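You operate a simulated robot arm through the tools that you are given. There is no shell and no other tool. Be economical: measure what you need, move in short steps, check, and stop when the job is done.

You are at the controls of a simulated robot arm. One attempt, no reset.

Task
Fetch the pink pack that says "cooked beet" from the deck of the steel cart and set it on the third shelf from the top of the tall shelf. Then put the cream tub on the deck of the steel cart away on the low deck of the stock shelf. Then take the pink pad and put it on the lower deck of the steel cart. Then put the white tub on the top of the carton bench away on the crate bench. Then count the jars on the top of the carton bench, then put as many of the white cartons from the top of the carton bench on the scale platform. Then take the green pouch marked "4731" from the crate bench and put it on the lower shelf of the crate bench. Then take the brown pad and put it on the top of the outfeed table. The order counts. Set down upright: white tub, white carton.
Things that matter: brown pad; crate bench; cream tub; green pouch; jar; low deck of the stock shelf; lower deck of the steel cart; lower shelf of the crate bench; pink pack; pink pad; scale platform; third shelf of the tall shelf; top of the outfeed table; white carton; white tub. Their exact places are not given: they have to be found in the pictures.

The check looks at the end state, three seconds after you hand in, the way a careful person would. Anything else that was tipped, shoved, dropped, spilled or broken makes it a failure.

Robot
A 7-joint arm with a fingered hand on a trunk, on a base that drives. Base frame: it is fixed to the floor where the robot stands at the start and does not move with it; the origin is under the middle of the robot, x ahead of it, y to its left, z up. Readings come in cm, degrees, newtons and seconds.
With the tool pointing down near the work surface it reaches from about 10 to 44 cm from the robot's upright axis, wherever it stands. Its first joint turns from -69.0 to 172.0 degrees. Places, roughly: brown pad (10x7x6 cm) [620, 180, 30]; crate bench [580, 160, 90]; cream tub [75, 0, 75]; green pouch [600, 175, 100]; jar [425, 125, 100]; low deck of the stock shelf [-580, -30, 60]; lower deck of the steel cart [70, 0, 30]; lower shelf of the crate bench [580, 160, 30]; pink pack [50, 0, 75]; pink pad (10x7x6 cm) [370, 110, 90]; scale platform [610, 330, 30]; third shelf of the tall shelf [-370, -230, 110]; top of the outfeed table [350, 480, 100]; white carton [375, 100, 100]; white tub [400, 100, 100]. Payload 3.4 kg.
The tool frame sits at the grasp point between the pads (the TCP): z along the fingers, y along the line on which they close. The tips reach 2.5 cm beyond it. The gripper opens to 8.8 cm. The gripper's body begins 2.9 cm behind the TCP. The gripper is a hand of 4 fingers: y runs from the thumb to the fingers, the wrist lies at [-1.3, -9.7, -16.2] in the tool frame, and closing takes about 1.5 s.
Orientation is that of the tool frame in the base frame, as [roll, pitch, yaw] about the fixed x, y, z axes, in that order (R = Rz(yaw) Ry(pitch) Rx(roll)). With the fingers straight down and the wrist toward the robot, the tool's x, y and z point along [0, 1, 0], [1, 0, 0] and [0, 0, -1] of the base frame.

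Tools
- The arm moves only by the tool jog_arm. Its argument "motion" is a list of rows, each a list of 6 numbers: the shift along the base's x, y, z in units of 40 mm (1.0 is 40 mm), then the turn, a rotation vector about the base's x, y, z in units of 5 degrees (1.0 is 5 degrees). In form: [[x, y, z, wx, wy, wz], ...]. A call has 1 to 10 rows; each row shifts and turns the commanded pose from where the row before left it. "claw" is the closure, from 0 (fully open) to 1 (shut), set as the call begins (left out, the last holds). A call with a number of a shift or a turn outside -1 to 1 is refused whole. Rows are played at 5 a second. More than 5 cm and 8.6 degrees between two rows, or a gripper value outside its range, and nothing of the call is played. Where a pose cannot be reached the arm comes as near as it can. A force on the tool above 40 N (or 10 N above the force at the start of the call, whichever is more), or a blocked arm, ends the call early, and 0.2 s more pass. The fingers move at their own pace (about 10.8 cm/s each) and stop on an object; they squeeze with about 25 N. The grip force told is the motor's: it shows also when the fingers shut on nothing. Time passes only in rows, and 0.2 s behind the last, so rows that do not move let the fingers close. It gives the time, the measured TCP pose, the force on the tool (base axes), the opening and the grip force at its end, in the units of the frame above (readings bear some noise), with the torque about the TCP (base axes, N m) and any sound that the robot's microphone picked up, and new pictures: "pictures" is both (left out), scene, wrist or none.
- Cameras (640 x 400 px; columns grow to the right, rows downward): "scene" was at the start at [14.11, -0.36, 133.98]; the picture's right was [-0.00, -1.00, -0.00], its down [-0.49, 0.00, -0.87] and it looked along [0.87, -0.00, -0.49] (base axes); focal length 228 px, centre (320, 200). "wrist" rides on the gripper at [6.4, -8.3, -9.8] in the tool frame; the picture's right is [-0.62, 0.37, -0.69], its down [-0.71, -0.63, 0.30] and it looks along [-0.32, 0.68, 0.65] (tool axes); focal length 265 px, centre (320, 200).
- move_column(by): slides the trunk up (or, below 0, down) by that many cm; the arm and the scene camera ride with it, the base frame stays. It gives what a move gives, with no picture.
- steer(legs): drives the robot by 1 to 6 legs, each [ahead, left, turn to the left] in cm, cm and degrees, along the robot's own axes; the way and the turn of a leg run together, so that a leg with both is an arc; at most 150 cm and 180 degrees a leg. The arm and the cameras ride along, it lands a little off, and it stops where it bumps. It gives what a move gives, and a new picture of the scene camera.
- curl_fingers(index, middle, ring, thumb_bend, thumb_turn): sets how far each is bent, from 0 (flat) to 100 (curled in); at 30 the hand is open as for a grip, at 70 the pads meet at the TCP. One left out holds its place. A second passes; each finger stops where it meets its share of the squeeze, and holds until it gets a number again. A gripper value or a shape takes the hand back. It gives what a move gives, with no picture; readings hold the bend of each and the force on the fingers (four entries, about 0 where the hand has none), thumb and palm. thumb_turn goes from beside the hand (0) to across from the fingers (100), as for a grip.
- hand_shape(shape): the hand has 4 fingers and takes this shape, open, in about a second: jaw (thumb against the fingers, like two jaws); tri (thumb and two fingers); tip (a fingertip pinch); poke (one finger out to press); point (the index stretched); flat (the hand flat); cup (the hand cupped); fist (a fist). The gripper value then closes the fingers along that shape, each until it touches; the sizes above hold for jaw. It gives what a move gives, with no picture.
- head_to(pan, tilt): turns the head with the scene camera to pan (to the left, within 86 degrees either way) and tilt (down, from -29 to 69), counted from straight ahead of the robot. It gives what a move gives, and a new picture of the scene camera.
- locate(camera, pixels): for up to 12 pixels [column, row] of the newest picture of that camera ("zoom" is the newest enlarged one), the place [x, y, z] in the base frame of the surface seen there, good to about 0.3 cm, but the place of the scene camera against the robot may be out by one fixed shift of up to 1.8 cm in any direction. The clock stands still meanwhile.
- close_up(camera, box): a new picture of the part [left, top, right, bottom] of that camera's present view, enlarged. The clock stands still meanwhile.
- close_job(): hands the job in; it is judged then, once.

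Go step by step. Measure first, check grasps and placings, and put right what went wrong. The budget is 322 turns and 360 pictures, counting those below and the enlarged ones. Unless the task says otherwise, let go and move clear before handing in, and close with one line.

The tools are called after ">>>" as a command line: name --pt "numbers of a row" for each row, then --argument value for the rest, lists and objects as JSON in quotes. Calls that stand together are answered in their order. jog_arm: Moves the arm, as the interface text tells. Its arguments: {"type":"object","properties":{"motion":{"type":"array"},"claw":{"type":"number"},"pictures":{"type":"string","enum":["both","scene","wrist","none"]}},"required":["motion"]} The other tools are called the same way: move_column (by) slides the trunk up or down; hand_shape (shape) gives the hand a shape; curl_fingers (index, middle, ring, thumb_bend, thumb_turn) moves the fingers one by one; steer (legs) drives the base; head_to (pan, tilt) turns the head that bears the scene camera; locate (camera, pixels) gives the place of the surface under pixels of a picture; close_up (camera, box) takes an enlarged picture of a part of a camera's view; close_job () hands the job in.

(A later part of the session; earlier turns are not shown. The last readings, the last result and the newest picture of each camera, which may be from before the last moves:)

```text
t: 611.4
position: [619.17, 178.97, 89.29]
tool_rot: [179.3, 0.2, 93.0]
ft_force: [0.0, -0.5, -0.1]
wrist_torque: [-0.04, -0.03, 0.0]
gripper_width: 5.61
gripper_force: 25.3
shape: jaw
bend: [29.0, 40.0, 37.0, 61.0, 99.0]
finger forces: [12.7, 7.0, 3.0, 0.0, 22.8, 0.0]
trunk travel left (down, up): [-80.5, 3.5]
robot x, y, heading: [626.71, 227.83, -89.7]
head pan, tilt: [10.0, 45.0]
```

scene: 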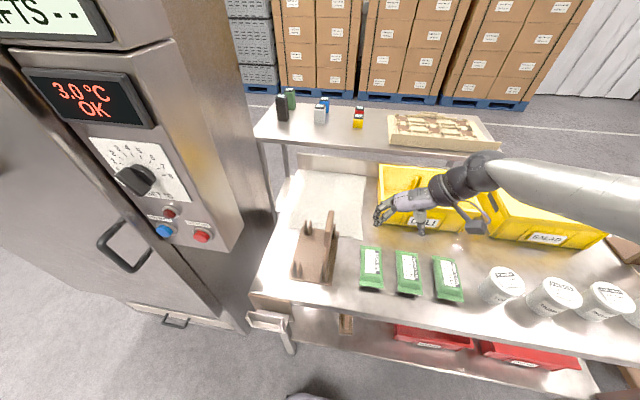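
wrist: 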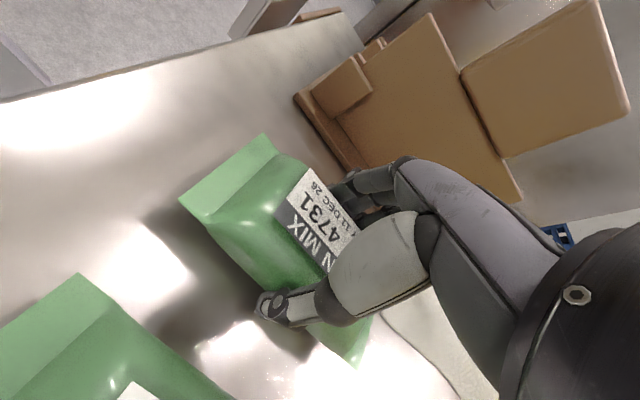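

>>> jog_arm --pt "0 0 0.4 0 0 0" --pt "0 0 0.8 0 0 0" --pt "0 0 0.9 0 0 0" --pt "0 0 0.9 0 0 0" --pt "0 0 0.9 0 0 0" --pt "0 0 0.9 0 0 0" --pictures "none"

>>> steer --legs '[[-30, 0, 0]]'

>>> jog_arm --pt "-0.2 -0.2 0 0 0 -1" --pt "-0.2 -0.2 0 0 0 -1" --pt "-0.2 -0.2 0 0 0 -1" --pt "-0.2 -0.2 0 0 0 -1" --pt "-0.2 -0.2 0 0 0 -1" --pt "-0.2 -0.2 0 0 0 -1" --pt "-0.2 -0.2 0 0 0 -1" --pt "-0.2 -0.2 0 0 0 -1" --pt "-0.2 0 0 0 0 -1" --pt "-0.2 0 0 0 0 -1" --pictures "none"

>>> jog_arm --pt "-0.2 0 0.2 0 0 -1" --pt "-0.2 0 0.2 0 0 -1" --pt "-0.2 0 0.2 0 0 -1" --pt "-0.2 0 0.2 0 0 -1" --pt "0 0 0 0 0 -1" --pt "0 0 0 0 0 -1" --pt "0 0 0 0 0 -1" --pt "0 0 0 0 0 -0.6" --pictures "scene"

```text
t: 612.8
position: [619.1, 179.07, 108.64]
tool_rot: [179.3, 0.3, 93.0]
ft_force: [-0.1, 0.2, -1.3]
wrist_torque: [0.02, 0.0, 0.01]
gripper_width: 5.6
gripper_force: 25.1
shape: jaw
bend: [29.0, 40.0, 37.0, 61.0, 99.0]
finger forces: [12.8, 6.9, 3.2, 0.0, 22.8, 0.1]
trunk travel left (down, up): [-80.5, 3.5]
robot x, y, heading: [626.43, 228.03, -90.0]
head pan, tilt: [10.0, 45.0]
```

```text
t: 614.8
position: [619.24, 208.36, 108.54]
tool_rot: [179.3, 0.3, 93.1]
ft_force: [-0.5, 0.4, -2.7]
wrist_torque: [-0.02, 0.0, 0.02]
gripper_width: 5.62
gripper_force: 25.2
shape: jaw
bend: [29.0, 40.0, 37.0, 61.0, 99.0]
finger forces: [12.7, 6.9, 3.0, 0.0, 22.8, 0.0]
trunk travel left (down, up): [-80.5, 3.5]
robot x, y, heading: [626.84, 256.87, -89.9]
head pan, tilt: [10.0, 45.0]
```

scene: 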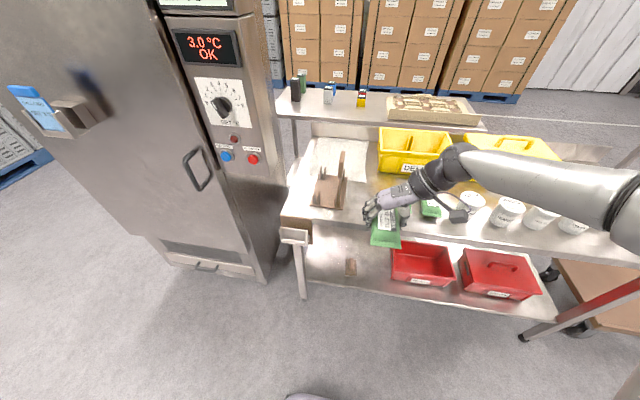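

```text
t: 617.0
position: [611.25, 202.11, 108.46]
tool_rot: [179.3, 0.2, 43.1]
ft_force: [-0.4, 0.2, -1.4]
wrist_torque: [-0.02, 0.0, 0.05]
gripper_width: 5.59
gripper_force: 25.0
shape: jaw
bend: [29.0, 40.0, 37.0, 61.0, 99.0]
finger forces: [12.8, 6.8, 3.1, 0.1, 22.9, 0.0]
trunk travel left (down, up): [-80.5, 3.5]
robot x, y, heading: [626.57, 256.98, -90.0]
head pan, tilt: [10.0, 45.0]
```

```text
t: 618.8
position: [608.03, 202.14, 111.63]
tool_rot: [179.3, 0.3, 4.9]
ft_force: [0.6, 0.5, -2.3]
wrist_torque: [0.01, -0.04, -0.03]
gripper_width: 5.61
gripper_force: 25.6
shape: jaw
bend: [29.0, 40.0, 37.0, 61.0, 99.0]
finger forces: [12.9, 6.9, 3.1, 0.0, 22.8, 0.0]
trunk travel left (down, up): [-80.5, 3.5]
robot x, y, heading: [626.38, 257.22, -89.7]
head pan, tilt: [10.0, 45.0]
```

scene: 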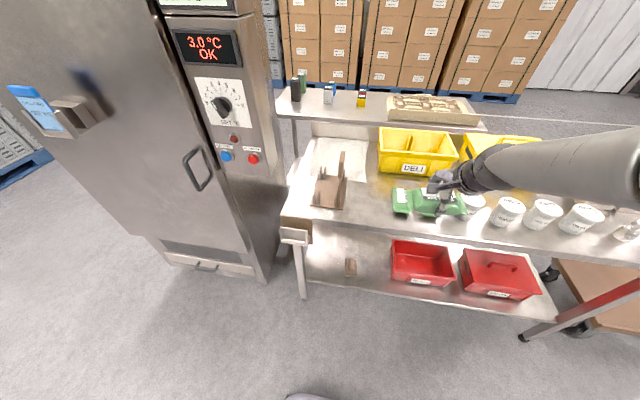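

>>> steer --legs '[[-7, 19, 0]]'

>>> jog_arm --pt "0.8 0 0 0 0 -0.3" --pt "0.8 0 0 0 0 -0.3" --pt "0.5 0 0 0 0 -0.3" --pictures "none"

>>> move_column --by -40

>>> move_column --by -32

>>> head_to --pan 0 --tilt 20

```text
t: 620.4
position: [626.94, 209.2, 111.67]
tool_rot: [179.4, 0.3, 5.2]
ft_force: [-0.1, 0.3, -1.7]
wrist_torque: [-0.01, 0.0, -0.01]
gripper_width: 5.62
gripper_force: 24.9
shape: jaw
bend: [29.0, 40.0, 37.0, 61.0, 99.0]
finger forces: [12.8, 6.9, 3.2, 0.0, 22.7, 0.0]
trunk travel left (down, up): [-80.5, 3.5]
robot x, y, heading: [645.21, 264.19, -90.0]
head pan, tilt: [10.0, 45.0]
```

scene: 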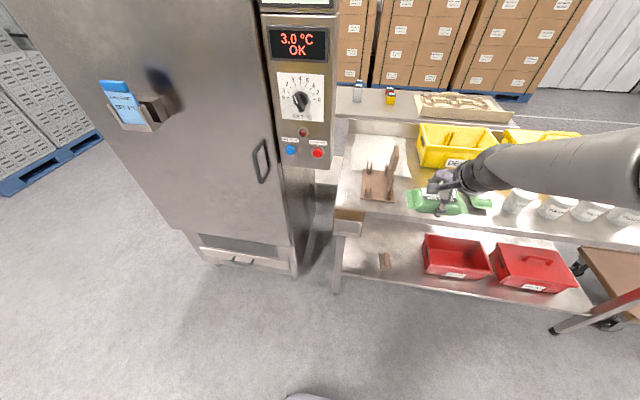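

```text
t: 621.2
position: [635.42, 209.08, 111.56]
tool_rot: [179.5, 0.3, 0.7]
ft_force: [-0.3, 0.5, -2.4]
wrist_torque: [-0.02, 0.02, -0.02]
gripper_width: 5.62
gripper_force: 24.7
shape: jaw
bend: [29.0, 40.0, 37.0, 61.0, 99.0]
finger forces: [12.8, 6.9, 3.1, 0.0, 22.8, 0.0]
trunk travel left (down, up): [-80.5, 3.5]
robot x, y, heading: [645.31, 264.35, -89.9]
head pan, tilt: [10.0, 45.0]
```

```text
t: 625.0
position: [635.27, 209.15, 71.5]
tool_rot: [179.5, 0.3, 0.6]
ft_force: [1.1, 0.4, -2.4]
wrist_torque: [-0.03, -0.02, -0.02]
gripper_width: 5.62
gripper_force: 24.3
shape: jaw
bend: [29.0, 40.0, 37.0, 61.0, 99.0]
finger forces: [12.8, 6.9, 3.1, 0.0, 22.8, 0.0]
trunk travel left (down, up): [-40.5, 43.5]
robot x, y, heading: [645.49, 264.05, -89.8]
head pan, tilt: [10.0, 45.0]
```

```text
t: 628.2
position: [635.32, 209.11, 39.61]
tool_rot: [179.4, 0.3, 0.7]
ft_force: [-0.2, -0.7, -2.2]
wrist_torque: [-0.01, -0.01, 0.0]
gripper_width: 5.6
gripper_force: 25.1
shape: jaw
bend: [29.0, 40.0, 37.0, 61.0, 99.0]
finger forces: [12.8, 6.9, 3.2, 0.0, 22.7, 0.0]
trunk travel left (down, up): [-8.5, 75.5]
robot x, y, heading: [645.42, 264.19, -89.9]
head pan, tilt: [10.0, 45.0]
```

```text
t: 629.1
position: [635.4, 209.03, 39.6]
tool_rot: [179.4, 0.3, 0.7]
ft_force: [0.2, -0.9, -2.7]
wrist_torque: [0.02, 0.03, -0.02]
gripper_width: 5.62
gripper_force: 24.6
shape: jaw
bend: [29.0, 40.0, 37.0, 61.0, 99.0]
finger forces: [12.8, 6.8, 3.1, 0.0, 22.7, 0.0]
trunk travel left (down, up): [-8.5, 75.5]
robot x, y, heading: [645.25, 264.25, -89.8]
head pan, tilt: [0.0, 20.0]
```

scene: 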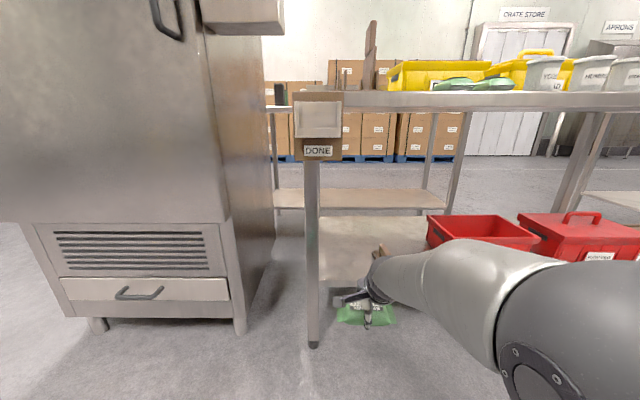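

>>> locate --camera "scene" --pixels '[[340, 240], [340, 225], [350, 260], [318, 270], [380, 247], [385, 240], [345, 312], [392, 312], [430, 245], [330, 275], [310, 330]]'

>>> close_up --camera "scene" --box '[290, 190, 470, 350]'

```text
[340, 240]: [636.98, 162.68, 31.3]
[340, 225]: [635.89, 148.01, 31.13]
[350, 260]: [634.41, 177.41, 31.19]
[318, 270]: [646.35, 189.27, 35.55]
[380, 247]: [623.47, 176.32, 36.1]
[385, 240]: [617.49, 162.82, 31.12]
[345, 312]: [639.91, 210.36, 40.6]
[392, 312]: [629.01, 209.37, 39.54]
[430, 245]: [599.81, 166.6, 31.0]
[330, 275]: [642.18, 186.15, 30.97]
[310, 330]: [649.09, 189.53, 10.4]
```

```text
2.50 times, centred on (380, 270) of scene
```

zoom: 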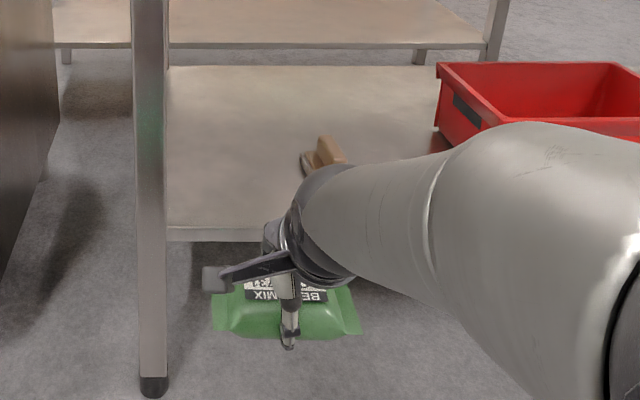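

>>> steer --legs '[[16, 0, 0]]'

>>> jog_arm --pt "0 -0.7 0 0 0 0" --pt "0 -0.7 0 0 0 0" --pt "0 -0.7 0 0 0 0" --pt "0 -0.5 0 0 0 0" --pictures "scene"

```text
t: 630.5
position: [635.37, 193.34, 39.66]
tool_rot: [179.4, 0.4, 0.8]
ft_force: [0.3, 0.1, -2.4]
wrist_torque: [-0.02, -0.03, 0.0]
gripper_width: 5.6
gripper_force: 25.0
shape: jaw
bend: [29.0, 40.0, 37.0, 61.0, 99.0]
finger forces: [12.7, 6.9, 3.1, 0.0, 22.8, 0.0]
trunk travel left (down, up): [-8.5, 75.5]
robot x, y, heading: [645.47, 248.36, -89.8]
head pan, tilt: [0.0, 20.0]
```

scene: 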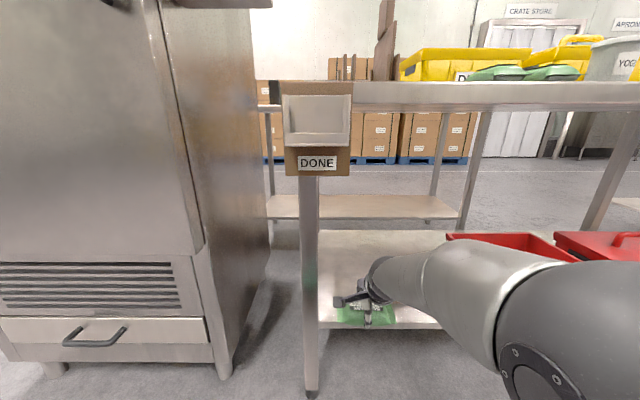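

```text
t: 631.5
position: [635.12, 182.72, 39.43]
tool_rot: [179.4, 0.3, 0.6]
ft_force: [-0.3, -0.1, -2.4]
wrist_torque: [0.01, -0.02, 0.06]
gripper_width: 5.59
gripper_force: 25.1
shape: jaw
bend: [29.0, 40.0, 37.0, 61.0, 99.0]
finger forces: [12.8, 6.9, 3.1, 0.0, 22.9, 0.1]
trunk travel left (down, up): [-8.5, 75.5]
robot x, y, heading: [645.51, 248.76, -89.8]
head pan, tilt: [0.0, 20.0]
```

scene: 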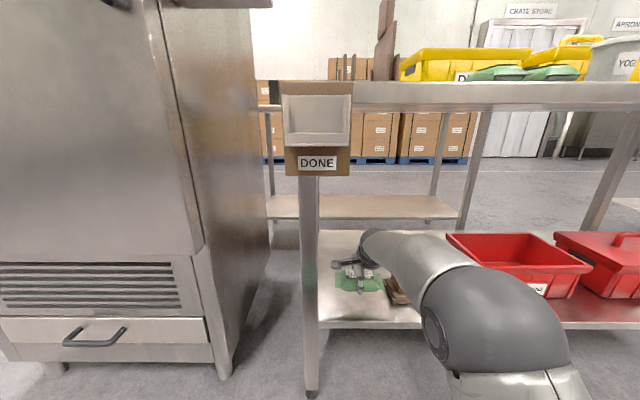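

>>> jog_arm --pt "0.15 0 -0.5 0 0 0" --pt "0 0 -0.5 0 0 0" --pt "0 0 -0.3 0 0 0" --pt "0 0 0 0 0 0" --pictures "none"

>>> close_up --camera "scene" --box '[300, 210, 460, 340]'

```text
t: 632.5
position: [635.78, 182.79, 34.37]
tool_rot: [179.4, 0.3, 0.7]
ft_force: [0.4, 1.5, -1.9]
wrist_torque: [0.01, -0.01, 0.04]
gripper_width: 5.59
gripper_force: 25.0
shape: jaw
bend: [29.0, 40.0, 37.0, 61.0, 99.0]
finger forces: [12.9, 6.9, 3.1, 0.0, 23.0, 0.0]
trunk travel left (down, up): [-8.5, 75.5]
robot x, y, heading: [644.99, 248.05, -90.1]
head pan, tilt: [0.0, 20.0]
```

```text
3.08 times, centred on (380, 275) of scene
```

zoom: 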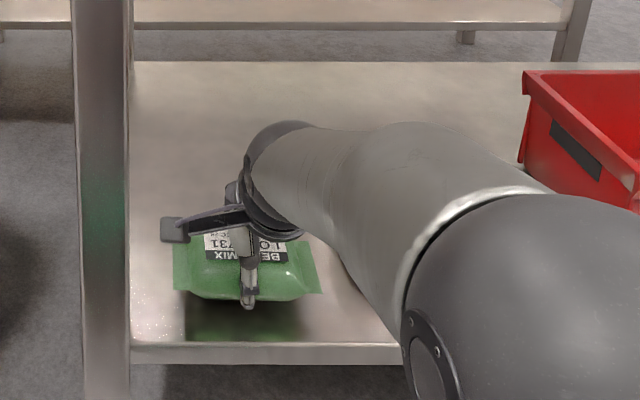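

>>> jog_arm --pt "0 0 -0.12 0 0 0" --pt "0 0 -0.1 0 0 0" --pt "0 0 -0.06 0 0 0" --pt "0 0 0 0 0 0" --pictures "none"

```text
t: 633.5
position: [635.93, 182.74, 33.14]
tool_rot: [179.3, 0.4, 0.6]
ft_force: [0.0, -0.7, 1.0]
wrist_torque: [0.01, 0.0, 0.01]
gripper_width: 5.61
gripper_force: 25.3
shape: jaw
bend: [29.0, 40.0, 37.0, 61.0, 99.0]
finger forces: [13.0, 7.0, 3.2, 0.0, 22.9, 0.0]
trunk travel left (down, up): [-8.5, 75.5]
robot x, y, heading: [645.59, 248.32, -89.7]
head pan, tilt: [0.0, 20.0]
```

Contact beginning (force changed sign). Release and rise.

>>> jog_arm --pt "0 0 0 0 0 0" --pt "0 0 0 0 0 0" --pt "0 0 0 0 0 0" --pt "0 0 0 0 0 0" --pt "0 0 0 0 0 0" --pt "0 0 0.4 0 0 0" --pt "0 0 0.6 0 0 0" --pt "0 0 0.8 0 0 0" --pt "0 0 0.6 0 0 0" --claw 0 --pictures "scene"

>>> close_up --camera "scene" --box '[300, 210, 460, 340]'

```text
t: 635.5
position: [635.72, 183.09, 42.65]
tool_rot: [179.4, 0.4, 0.7]
ft_force: [0.0, 0.0, 0.6]
wrist_torque: [0.01, -0.01, 0.0]
gripper_width: 8.75
gripper_force: 0.1
shape: jaw
bend: [30.0, 30.0, 30.0, 30.0, 98.0]
finger forces: [0.0, 0.0, 0.0, 0.0, 0.1, 0.0]
trunk travel left (down, up): [-8.5, 75.5]
robot x, y, heading: [645.04, 248.78, -89.8]
head pan, tilt: [0.0, 20.0]
```

scene: 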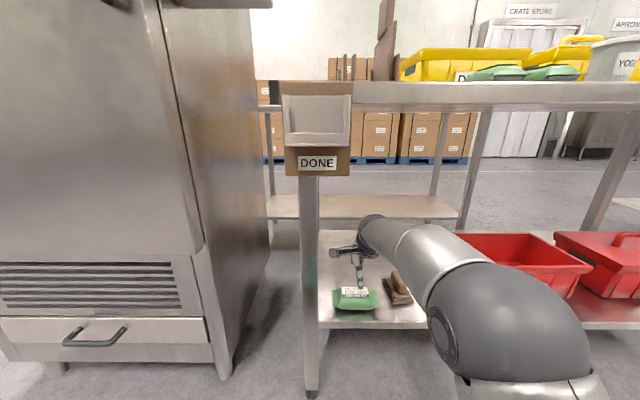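

```text
3.08 times, centred on (380, 275) of scene
```

zoom: 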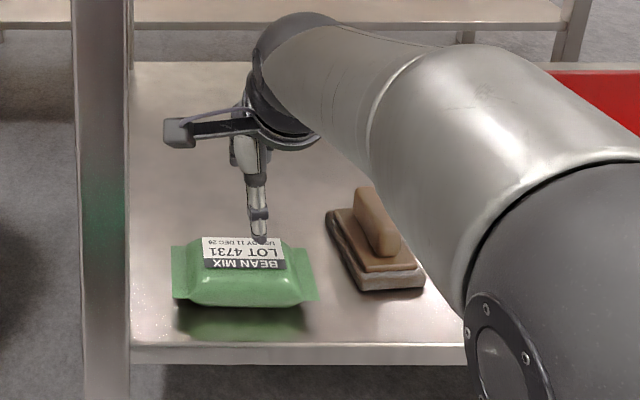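

>>> jog_arm --pt "0 0.8 0 0 0 0" --pt "0 0.8 0 0 0 0" --pt "0 0.8 0 0 0 0" --pt "0 0.6 0 0 0 0" --pictures "none"

>>> steer --legs '[[-16, 0, 0], [0, -14, 0]]'

>>> head_to --pan 0 --tilt 30

>>> locate --camera "scene" --pixels '[[400, 250], [420, 260], [450, 250]]'

```text
t: 636.5
position: [635.83, 194.98, 42.85]
tool_rot: [179.3, 0.3, 0.6]
ft_force: [-0.2, 0.0, -0.1]
wrist_torque: [0.01, -0.03, 0.0]
gripper_width: 8.74
gripper_force: 0.0
shape: jaw
bend: [30.0, 30.0, 30.0, 30.0, 98.0]
finger forces: [0.0, 0.0, 0.0, 0.0, 0.0, 0.1]
trunk travel left (down, up): [-8.5, 75.5]
robot x, y, heading: [645.41, 248.29, -90.1]
head pan, tilt: [0.0, 20.0]
```

```text
t: 638.9
position: [621.43, 211.17, 42.82]
tool_rot: [179.3, 0.3, 0.5]
ft_force: [-0.1, 0.0, 0.3]
wrist_torque: [-0.01, -0.01, -0.01]
gripper_width: 8.77
gripper_force: 0.1
shape: jaw
bend: [30.0, 30.0, 30.0, 30.0, 98.0]
finger forces: [0.0, 0.0, 0.1, 0.0, 0.0, 0.0]
trunk travel left (down, up): [-8.5, 75.5]
robot x, y, heading: [631.37, 264.5, -90.0]
head pan, tilt: [0.0, 20.0]
```

scene: 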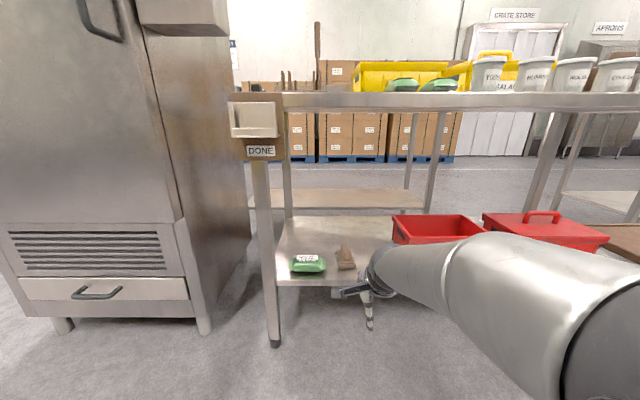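

```text
t: 639.6
position: [621.55, 211.23, 42.84]
tool_rot: [179.3, 0.3, 0.5]
ft_force: [0.3, -0.1, 0.7]
wrist_torque: [0.0, -0.01, -0.01]
gripper_width: 8.78
gripper_force: 0.0
shape: jaw
bend: [30.0, 30.0, 30.0, 30.0, 98.0]
finger forces: [0.0, 0.0, 0.1, 0.0, 0.0, 0.0]
trunk travel left (down, up): [-8.5, 75.5]
robot x, y, heading: [631.54, 264.51, -89.9]
head pan, tilt: [0.0, 30.0]
```

scene: 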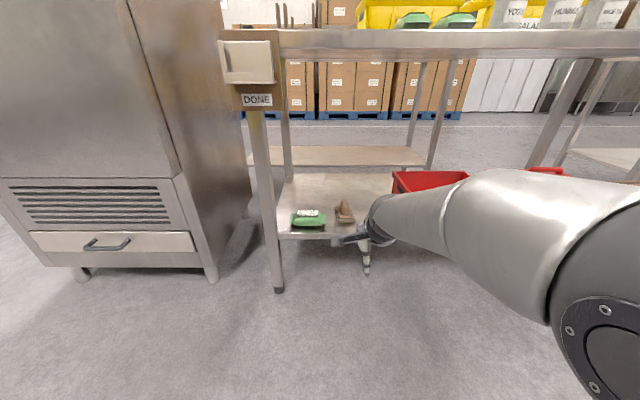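

```text
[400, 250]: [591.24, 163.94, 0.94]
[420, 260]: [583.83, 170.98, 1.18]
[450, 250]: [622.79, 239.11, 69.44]
```

>>> jog_arm --pt "0 0.1 0.2 0 0 1" --pt "0 0.1 0.2 0 0 1" --pt "0 0.1 0.2 0 0 1" --pt "0 0.1 0.2 0 0 1" --pt "0 0.1 0.2 0 0 1" --pt "0 0 0 0 0 1" --pt "0 0 0 0 0 1" --pt "0 0 0 0 0 1" --pt "0 0 0 0 0 1" --pt "0 0 0 0 0 1" --pictures "none"

>>> jog_arm --pt "0 0 0 0 0 1" --pt "0 0 0 0 0 1" --pt "0 0 0 0 0 1" --pt "0 0 0 0 0 1" --pt "0 0 0 0 0 1" --pt "0 0 0 0 0 1" --pt "0 0 0 0 0 1" --pt "0 0 0 0 0 0.6"

```text
t: 641.8
position: [621.46, 213.18, 46.87]
tool_rot: [179.3, 0.3, 50.6]
ft_force: [0.2, 0.8, -0.3]
wrist_torque: [-0.01, -0.02, 0.02]
gripper_width: 8.76
gripper_force: 0.1
shape: jaw
bend: [30.0, 30.0, 30.0, 30.0, 98.0]
finger forces: [0.0, 0.0, 0.1, 0.1, 0.0, 0.1]
trunk travel left (down, up): [-8.5, 75.5]
robot x, y, heading: [631.98, 264.56, -90.1]
head pan, tilt: [0.0, 30.0]
```

```text
t: 643.6
position: [621.54, 213.44, 46.86]
tool_rot: [179.3, 0.3, 88.6]
ft_force: [-0.2, -1.0, 0.0]
wrist_torque: [-0.01, 0.0, 0.0]
gripper_width: 8.76
gripper_force: 0.1
shape: jaw
bend: [30.0, 30.0, 30.0, 30.0, 98.0]
finger forces: [0.0, 0.0, 0.1, 0.0, 0.1, 0.0]
trunk travel left (down, up): [-8.5, 75.5]
robot x, y, heading: [631.35, 264.36, -90.0]
head pan, tilt: [0.0, 30.0]
```

scene: 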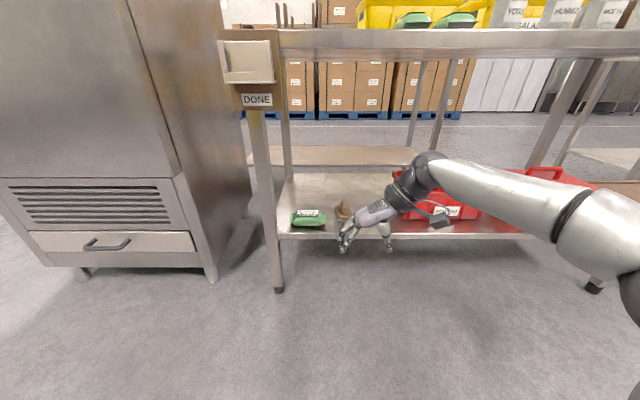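
wrist: 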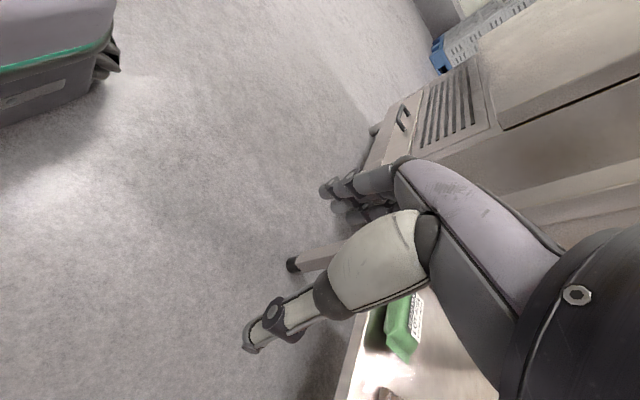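

>>> close_up --camera "scene" --box '[280, 160, 480, 250]'

>>> locate --camera "scene" --pixels '[[342, 205], [345, 210], [336, 218], [348, 218], [318, 226], [398, 172], [440, 218], [395, 180], [470, 205], [460, 180], [450, 212]]'

```text
3.20 times, centred on (380, 205) of scene
```

zoom: 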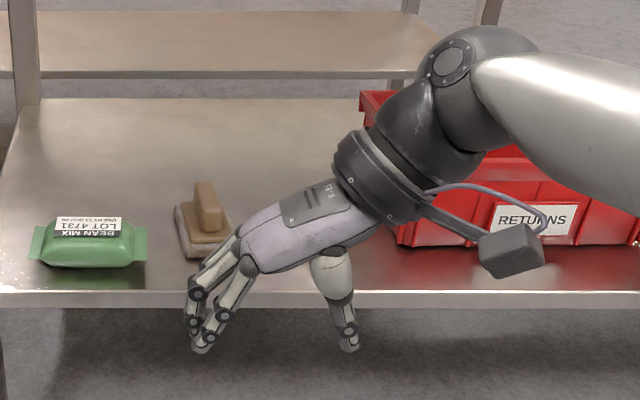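

```text
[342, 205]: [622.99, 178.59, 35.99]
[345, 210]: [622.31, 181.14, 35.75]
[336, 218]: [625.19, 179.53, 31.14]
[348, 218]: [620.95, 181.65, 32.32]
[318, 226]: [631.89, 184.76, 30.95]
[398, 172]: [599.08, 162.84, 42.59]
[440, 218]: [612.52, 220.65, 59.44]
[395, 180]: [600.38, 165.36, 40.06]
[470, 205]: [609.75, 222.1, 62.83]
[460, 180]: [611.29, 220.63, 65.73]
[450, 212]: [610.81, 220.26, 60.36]
```

>>> steer --legs '[[30, 0, 0]]'

>>> jog_arm --pt "0 -0.5 0 0 0 0" --pt "0 -0.5 0 0 0 0"

```text
t: 645.6
position: [620.88, 183.43, 46.82]
tool_rot: [179.3, 0.2, 87.9]
ft_force: [0.3, 0.2, 0.8]
wrist_torque: [0.0, 0.0, 0.01]
gripper_width: 8.76
gripper_force: 0.1
shape: jaw
bend: [30.0, 30.0, 30.0, 30.0, 98.0]
finger forces: [0.1, 0.0, 0.0, 0.0, 0.1, 0.1]
trunk travel left (down, up): [-8.5, 75.5]
robot x, y, heading: [631.53, 234.47, -90.3]
head pan, tilt: [0.0, 30.0]
```

scene: 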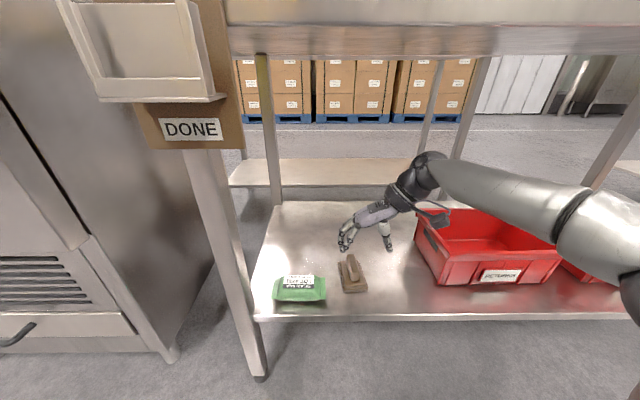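

```text
t: 646.2
position: [620.68, 179.54, 46.76]
tool_rot: [179.3, 0.2, 87.9]
ft_force: [-0.2, -0.4, -0.3]
wrist_torque: [0.0, -0.01, 0.01]
gripper_width: 8.73
gripper_force: 0.1
shape: jaw
bend: [30.0, 30.0, 30.0, 30.0, 98.0]
finger forces: [0.0, 0.0, 0.0, 0.1, 0.0, 0.0]
trunk travel left (down, up): [-8.5, 75.5]
robot x, y, heading: [630.93, 234.87, -90.8]
head pan, tilt: [0.0, 30.0]
```

scene: 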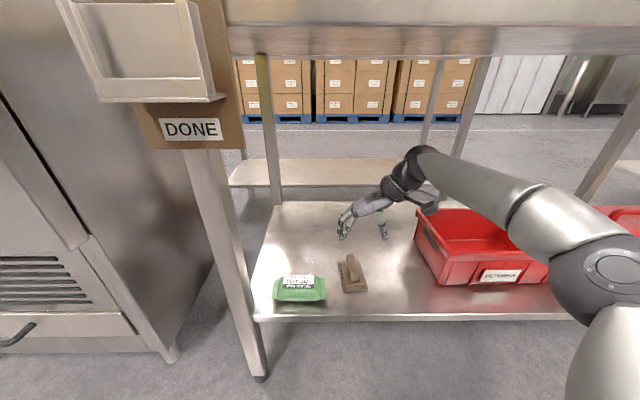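
wrist: 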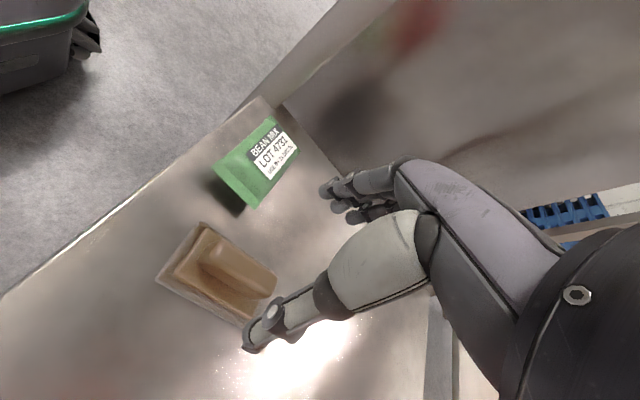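

>>> locate --camera "wrist" --pixels '[[160, 275], [200, 225], [272, 280], [245, 320], [215, 245], [255, 280], [235, 262], [220, 280], [200, 260], [245, 180], [240, 210]]'

>>> close_up --camera "wrist" --box '[130, 190, 330, 360]'

```text
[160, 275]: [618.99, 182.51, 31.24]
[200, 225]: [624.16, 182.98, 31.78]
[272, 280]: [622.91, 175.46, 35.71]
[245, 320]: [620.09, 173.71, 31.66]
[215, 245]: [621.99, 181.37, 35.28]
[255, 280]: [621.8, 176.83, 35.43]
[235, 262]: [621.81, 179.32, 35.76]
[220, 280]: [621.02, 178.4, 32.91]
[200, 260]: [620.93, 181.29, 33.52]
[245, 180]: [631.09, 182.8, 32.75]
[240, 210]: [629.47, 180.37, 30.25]
```

```text
2.35 times, centred on (230, 275) of wrist
```

zoom: 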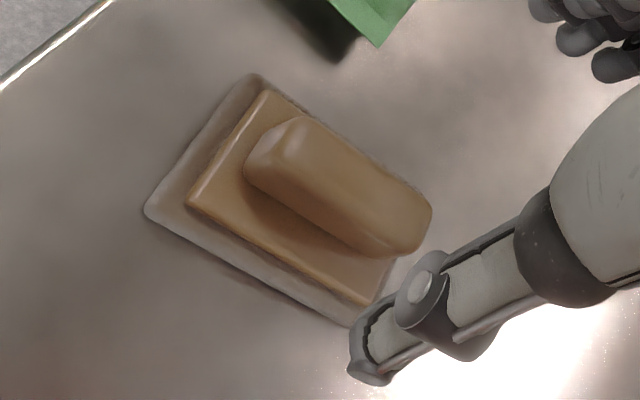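

>>> jog_arm --pt "0.2 -0.15 0 0 0 0.9" --pt "0.2 -0.13 -0.5 0 0 0.9" --pt "0 0 -0.8 0 0 0" --pt "0 0 -0.8 0 0 0" --pt "0 0 -0.4 0 0 0" --pictures "both"

```text
t: 647.4
position: [622.14, 178.5, 36.86]
tool_rot: [179.4, 0.2, 96.9]
ft_force: [0.3, 0.2, 0.4]
wrist_torque: [0.01, 0.02, 0.01]
gripper_width: 8.76
gripper_force: 0.0
shape: jaw
bend: [30.0, 30.0, 30.0, 30.0, 98.0]
finger forces: [0.1, 0.0, 0.1, 0.0, 0.0, 0.0]
trunk travel left (down, up): [-8.5, 75.5]
robot x, y, heading: [631.37, 234.41, -90.3]
head pan, tilt: [0.0, 30.0]
```

scene: 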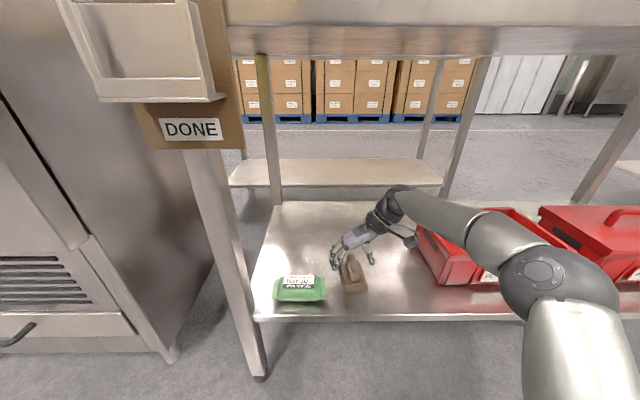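
wrist: 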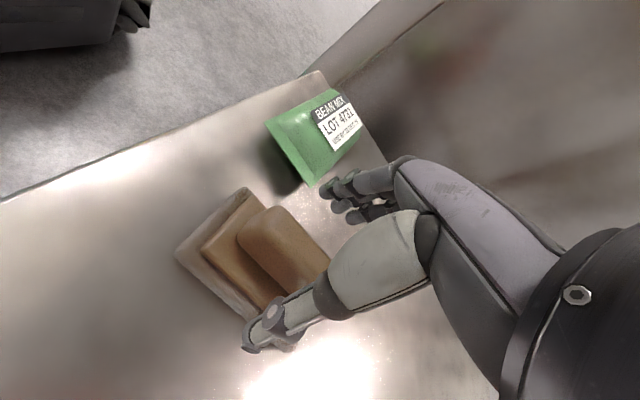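

>>> locate --camera "scene" --pixels '[[430, 200], [430, 222], [460, 235], [480, 262], [500, 295], [440, 262], [530, 310]]'

>>> close_up --camera "scene" --box '[320, 180, 560, 320]'

```text
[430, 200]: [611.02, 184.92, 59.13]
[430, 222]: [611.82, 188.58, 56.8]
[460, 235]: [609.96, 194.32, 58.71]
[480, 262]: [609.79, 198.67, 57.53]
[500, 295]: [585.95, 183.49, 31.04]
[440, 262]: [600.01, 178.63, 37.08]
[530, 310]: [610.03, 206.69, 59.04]
```

```text
2.67 times, centred on (440, 250) of scene
```

zoom: 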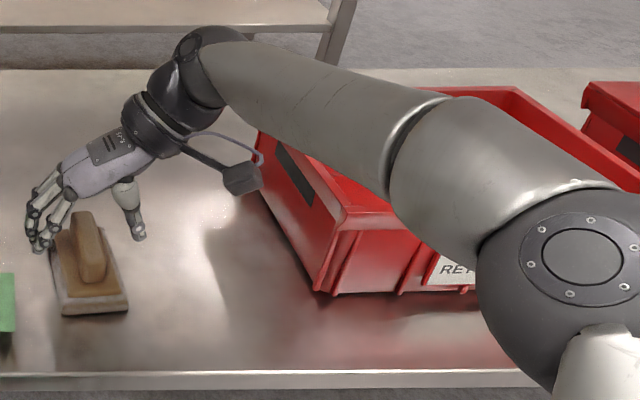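

>>> jog_arm --pt "0.03 0 -0.33 0 0 0" --pt "0 0 0 0 0 0" --pictures "none"

>>> jog_arm --pt "0 0 0 0 0 0" --pt "0 0 0 0 0 0" --pt "0 0 0 0 0 0" --pt "0 0 0 0 0 0" --pt "0 0 0 0 0 0" --pt "0 0 0 0 0 0" --pt "0 0 0 0 0 0" --pt "0 0 0 0 0 0" --claw 1 --pictures "wrist"

```text
t: 648.0
position: [622.34, 178.32, 35.44]
tool_rot: [179.3, 0.3, 96.7]
ft_force: [0.0, 0.6, -0.4]
wrist_torque: [-0.01, 0.03, -0.01]
gripper_width: 8.78
gripper_force: 0.0
shape: jaw
bend: [30.0, 30.0, 30.0, 30.0, 98.0]
finger forces: [0.0, 0.0, 0.1, 0.0, 0.0, 0.0]
trunk travel left (down, up): [-8.5, 75.5]
robot x, y, heading: [631.52, 234.92, -90.4]
head pan, tilt: [0.0, 30.0]
```

```text
t: 649.8
position: [622.32, 178.31, 35.61]
tool_rot: [179.2, 0.3, 96.9]
ft_force: [-0.4, -0.2, -0.5]
wrist_torque: [0.03, 0.02, -0.01]
gripper_width: 1.88
gripper_force: 25.3
shape: jaw
bend: [73.0, 59.0, 59.0, 75.0, 100.0]
finger forces: [13.6, 6.3, 2.9, 0.0, 22.5, 0.0]
trunk travel left (down, up): [-8.5, 75.5]
robot x, y, heading: [631.36, 234.68, -90.5]
head pan, tilt: [0.0, 30.0]
```

wrist: 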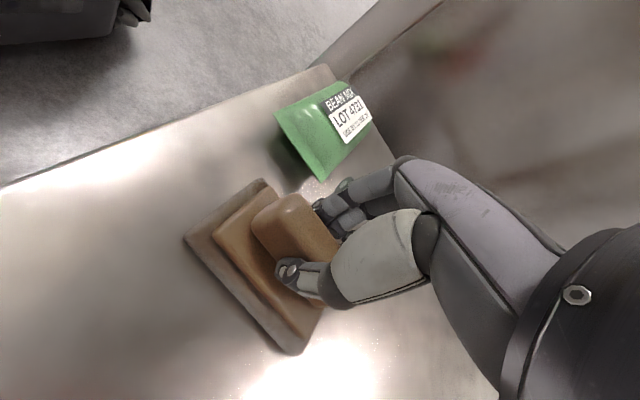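

Handle gripped. Lift 11 cm and back straight out.

>>> jog_arm --pt "0 0 0.4 0 0 0" --pt "0 0 0.8 0 0 0" --pt "0 0 0.8 0 0 0" --pt "0 0 0.7 0 0 0" --pictures "scene"

>>> steer --legs '[[-32, 0, 0.5]]'

```text
t: 650.8
position: [622.28, 178.59, 46.3]
tool_rot: [179.4, 0.4, 97.0]
ft_force: [0.7, -0.3, -0.8]
wrist_torque: [0.04, 0.0, -0.01]
gripper_width: 1.9
gripper_force: 25.3
shape: jaw
bend: [73.0, 59.0, 59.0, 75.0, 100.0]
finger forces: [13.6, 6.3, 2.8, 0.1, 22.7, 0.1]
trunk travel left (down, up): [-8.5, 75.5]
robot x, y, heading: [631.01, 234.65, -90.7]
head pan, tilt: [0.0, 30.0]
```

scene: 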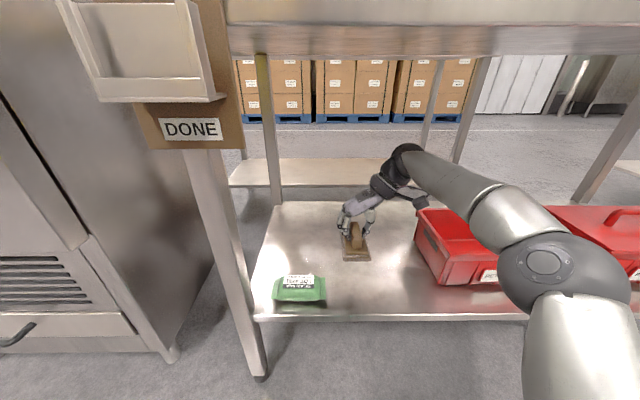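

```text
t: 653.0
position: [622.87, 209.91, 46.42]
tool_rot: [179.2, 0.3, 97.4]
ft_force: [-1.1, 0.5, -0.4]
wrist_torque: [-0.01, -0.01, 0.0]
gripper_width: 1.83
gripper_force: 24.6
shape: jaw
bend: [73.0, 59.0, 59.0, 75.0, 100.0]
finger forces: [13.6, 6.1, 2.8, 0.0, 22.6, 0.1]
trunk travel left (down, up): [-8.5, 75.5]
robot x, y, heading: [631.61, 265.87, -90.2]
head pan, tilt: [0.0, 30.0]
```

scene: 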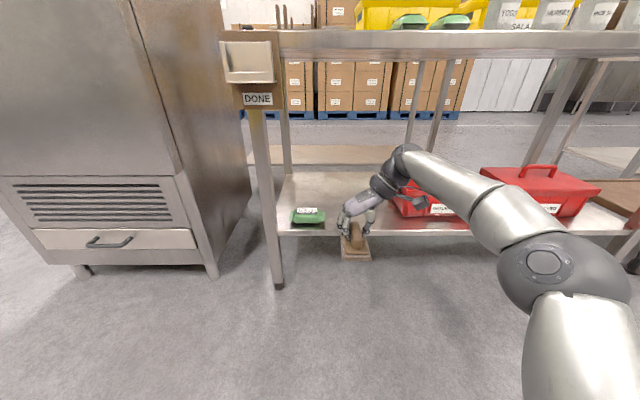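

>>> move_column --by 40

>>> move_column --by 32

>>> steer --legs '[[8, 0, 0], [0, -150, 0], [0, -60, 0], [0, 0, -140]]'

>>> head_to --pan 0 --tilt 25

```text
t: 656.8
position: [622.85, 210.01, 86.41]
tool_rot: [179.4, 0.4, 97.3]
ft_force: [0.4, 0.4, -1.3]
wrist_torque: [-0.02, -0.01, -0.01]
gripper_width: 1.86
gripper_force: 25.2
shape: jaw
bend: [73.0, 59.0, 59.0, 75.0, 100.0]
finger forces: [13.5, 6.2, 2.9, 0.0, 22.6, 0.1]
trunk travel left (down, up): [-48.5, 35.5]
robot x, y, heading: [631.24, 266.27, -90.2]
head pan, tilt: [0.0, 30.0]
```

```text
t: 660.0
position: [622.73, 210.03, 118.3]
tool_rot: [179.3, 0.3, 97.2]
ft_force: [0.7, 0.1, -0.8]
wrist_torque: [0.0, -0.04, 0.03]
gripper_width: 1.86
gripper_force: 25.5
shape: jaw
bend: [73.0, 59.0, 59.0, 75.0, 100.0]
finger forces: [13.8, 6.2, 2.8, 0.0, 22.6, 0.1]
trunk travel left (down, up): [-80.5, 3.5]
robot x, y, heading: [631.53, 265.93, -89.8]
head pan, tilt: [0.0, 30.0]
```

```text
t: 676.7
position: [389.05, 313.57, 118.32]
tool_rot: [179.3, 0.3, -41.2]
ft_force: [-0.5, -0.3, -0.4]
wrist_torque: [0.02, -0.02, -0.02]
gripper_width: 1.86
gripper_force: 24.7
shape: jaw
bend: [73.0, 59.0, 60.0, 75.0, 100.0]
finger forces: [13.7, 6.1, 2.8, 0.0, 22.7, 0.0]
trunk travel left (down, up): [-80.5, 3.5]
robot x, y, heading: [419.95, 265.91, 131.5]
head pan, tilt: [0.0, 30.0]
```

scene: 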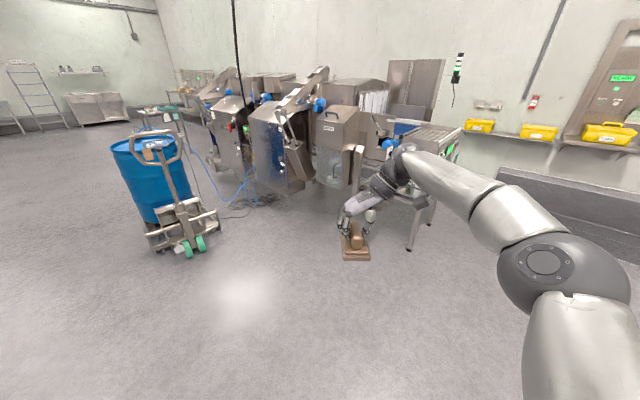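

```text
t: 677.4
position: [388.99, 313.56, 118.28]
tool_rot: [179.3, 0.3, -41.3]
ft_force: [0.0, 0.4, 0.2]
wrist_torque: [0.0, -0.03, 0.01]
gripper_width: 1.88
gripper_force: 25.1
shape: jaw
bend: [73.0, 59.0, 60.0, 75.0, 100.0]
finger forces: [13.7, 6.1, 2.8, 0.0, 22.7, 0.0]
trunk travel left (down, up): [-80.5, 3.5]
robot x, y, heading: [420.07, 265.63, 131.4]
head pan, tilt: [0.0, 25.0]
```

scene: 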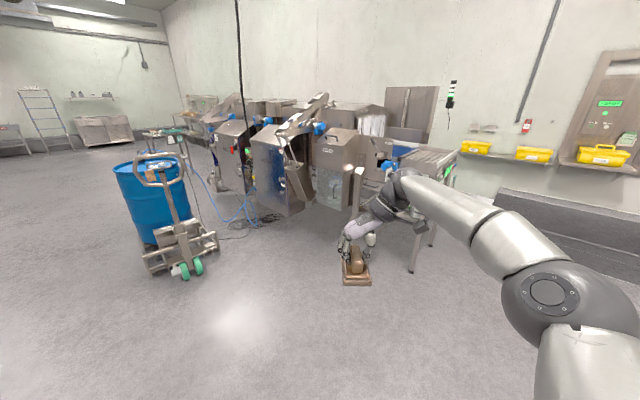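

>>> head_to --pan -25 --tilt 20

>>> close_up --camera "scene" --box '[60, 60, 330, 260]'

```text
t: 678.2
position: [388.88, 313.58, 118.49]
tool_rot: [179.3, 0.3, -41.2]
ft_force: [0.6, 0.2, -0.1]
wrist_torque: [0.0, 0.02, 0.01]
gripper_width: 1.88
gripper_force: 24.7
shape: jaw
bend: [73.0, 59.0, 60.0, 75.0, 100.0]
finger forces: [13.7, 6.1, 2.8, 0.1, 22.7, 0.0]
trunk travel left (down, up): [-80.5, 3.5]
robot x, y, heading: [419.66, 265.86, 131.5]
head pan, tilt: [-25.0, 20.0]
```

scene: 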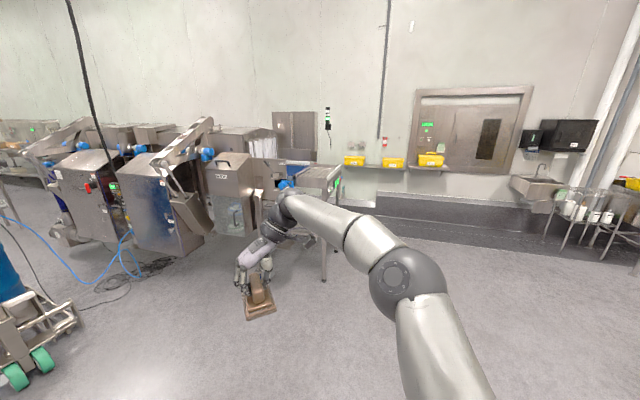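

```text
2.00 times, centred on (195, 160) of scene
```

zoom: 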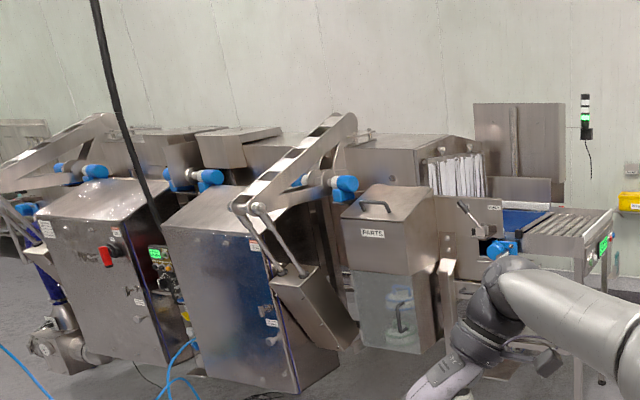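

>>> locate --camera "scene" --pixels '[[325, 172], [310, 172], [340, 168], [300, 180], [330, 185], [290, 190], [270, 205], [325, 280], [305, 165], [225, 160], [190, 220]]'

>>> steer --legs '[[0, 0, -42]]'

>>> head_to --pan 15 --tilt 25

```text
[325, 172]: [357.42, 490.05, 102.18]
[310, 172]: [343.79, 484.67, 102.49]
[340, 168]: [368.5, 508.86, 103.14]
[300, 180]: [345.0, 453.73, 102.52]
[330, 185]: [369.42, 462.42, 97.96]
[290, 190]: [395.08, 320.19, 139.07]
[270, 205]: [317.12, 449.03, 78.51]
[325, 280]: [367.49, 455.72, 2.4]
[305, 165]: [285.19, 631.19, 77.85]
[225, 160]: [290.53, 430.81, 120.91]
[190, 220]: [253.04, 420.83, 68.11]
```

```text
t: 680.6
position: [429.25, 321.86, 118.34]
tool_rot: [179.2, 0.3, -83.5]
ft_force: [-0.9, 0.1, -0.7]
wrist_torque: [-0.02, -0.01, 0.03]
gripper_width: 1.85
gripper_force: 24.9
shape: jaw
bend: [73.0, 59.0, 60.0, 75.0, 100.0]
finger forces: [13.8, 6.2, 2.7, 0.0, 22.7, 0.0]
trunk travel left (down, up): [-80.5, 3.5]
robot x, y, heading: [419.34, 265.56, 88.9]
head pan, tilt: [-25.0, 20.0]
```

scene: 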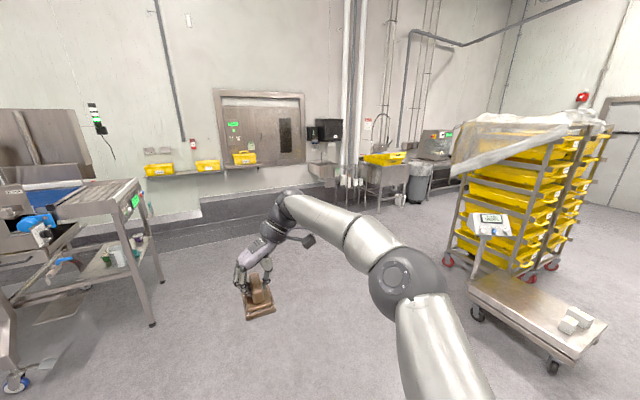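

```text
t: 681.7
position: [429.31, 321.8, 118.24]
tool_rot: [179.3, 0.4, -83.7]
ft_force: [-0.1, 0.2, -0.3]
wrist_torque: [0.0, 0.04, 0.0]
gripper_width: 1.88
gripper_force: 24.7
shape: jaw
bend: [73.0, 59.0, 60.0, 75.0, 100.0]
finger forces: [13.8, 6.1, 2.9, 0.1, 22.7, 0.0]
trunk travel left (down, up): [-80.5, 3.5]
robot x, y, heading: [419.48, 265.99, 89.1]
head pan, tilt: [15.0, 25.0]
```

scene: 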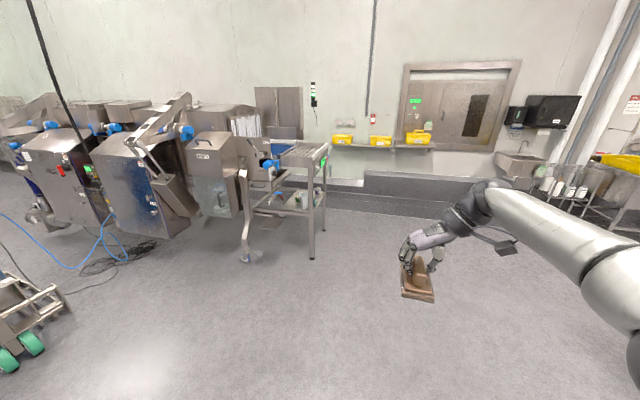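

>>> steer --legs '[[140, -5, 0], [60, 0, 0]]'

>>> head_to --pan 70 --tilt 35

```text
t: 691.6
position: [441.28, 521.41, 118.3]
tool_rot: [179.3, 0.3, -84.3]
ft_force: [0.1, 0.3, 1.0]
wrist_torque: [0.01, 0.0, 0.0]
gripper_width: 1.86
gripper_force: 24.3
shape: jaw
bend: [73.0, 59.0, 60.0, 75.0, 100.0]
finger forces: [13.8, 6.1, 2.8, 0.0, 22.7, 0.1]
trunk travel left (down, up): [-80.5, 3.5]
robot x, y, heading: [431.07, 465.38, 87.9]
head pan, tilt: [15.0, 25.0]
```

scene: 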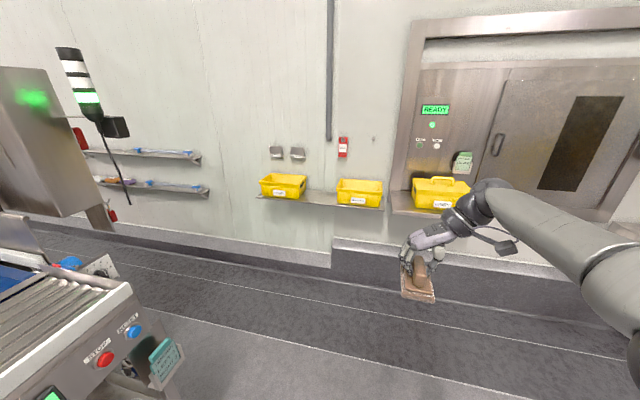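

```text
t: 692.9
position: [441.23, 521.39, 118.47]
tool_rot: [179.3, 0.2, -84.3]
ft_force: [0.0, 0.4, -0.3]
wrist_torque: [-0.01, 0.01, -0.01]
gripper_width: 1.85
gripper_force: 24.5
shape: jaw
bend: [73.0, 59.0, 60.0, 75.0, 100.0]
finger forces: [13.8, 6.1, 2.8, 0.1, 22.7, 0.0]
trunk travel left (down, up): [-80.5, 3.5]
robot x, y, heading: [430.87, 465.16, 88.0]
head pan, tilt: [70.0, 35.0]
```

scene: 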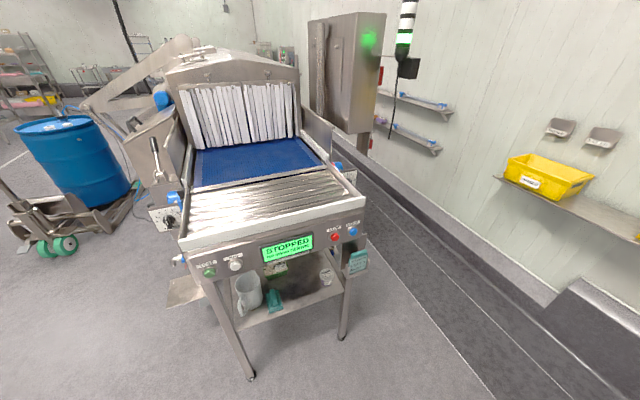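

>>> close_up --camera "scene" --box '[140, 120, 400, 300]'

>>> locate --camera "scene" --pixels '[[270, 205], [190, 215], [350, 190], [265, 185], [262, 180], [262, 165], [270, 225], [190, 240], [360, 200], [240, 200], [310, 195], [260, 215]]'

```text
2.22 times, centred on (270, 210) of scene
```

zoom: 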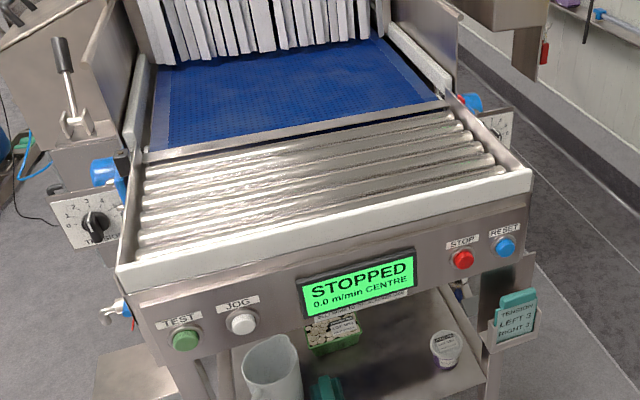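

```text
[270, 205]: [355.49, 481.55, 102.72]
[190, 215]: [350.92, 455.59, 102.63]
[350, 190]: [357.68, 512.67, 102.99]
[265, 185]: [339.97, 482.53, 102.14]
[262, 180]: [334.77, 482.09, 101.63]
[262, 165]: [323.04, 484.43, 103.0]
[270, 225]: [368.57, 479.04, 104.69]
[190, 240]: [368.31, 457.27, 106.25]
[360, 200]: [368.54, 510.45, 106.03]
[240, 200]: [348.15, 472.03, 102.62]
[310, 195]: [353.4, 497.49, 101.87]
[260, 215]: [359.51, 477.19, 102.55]
```

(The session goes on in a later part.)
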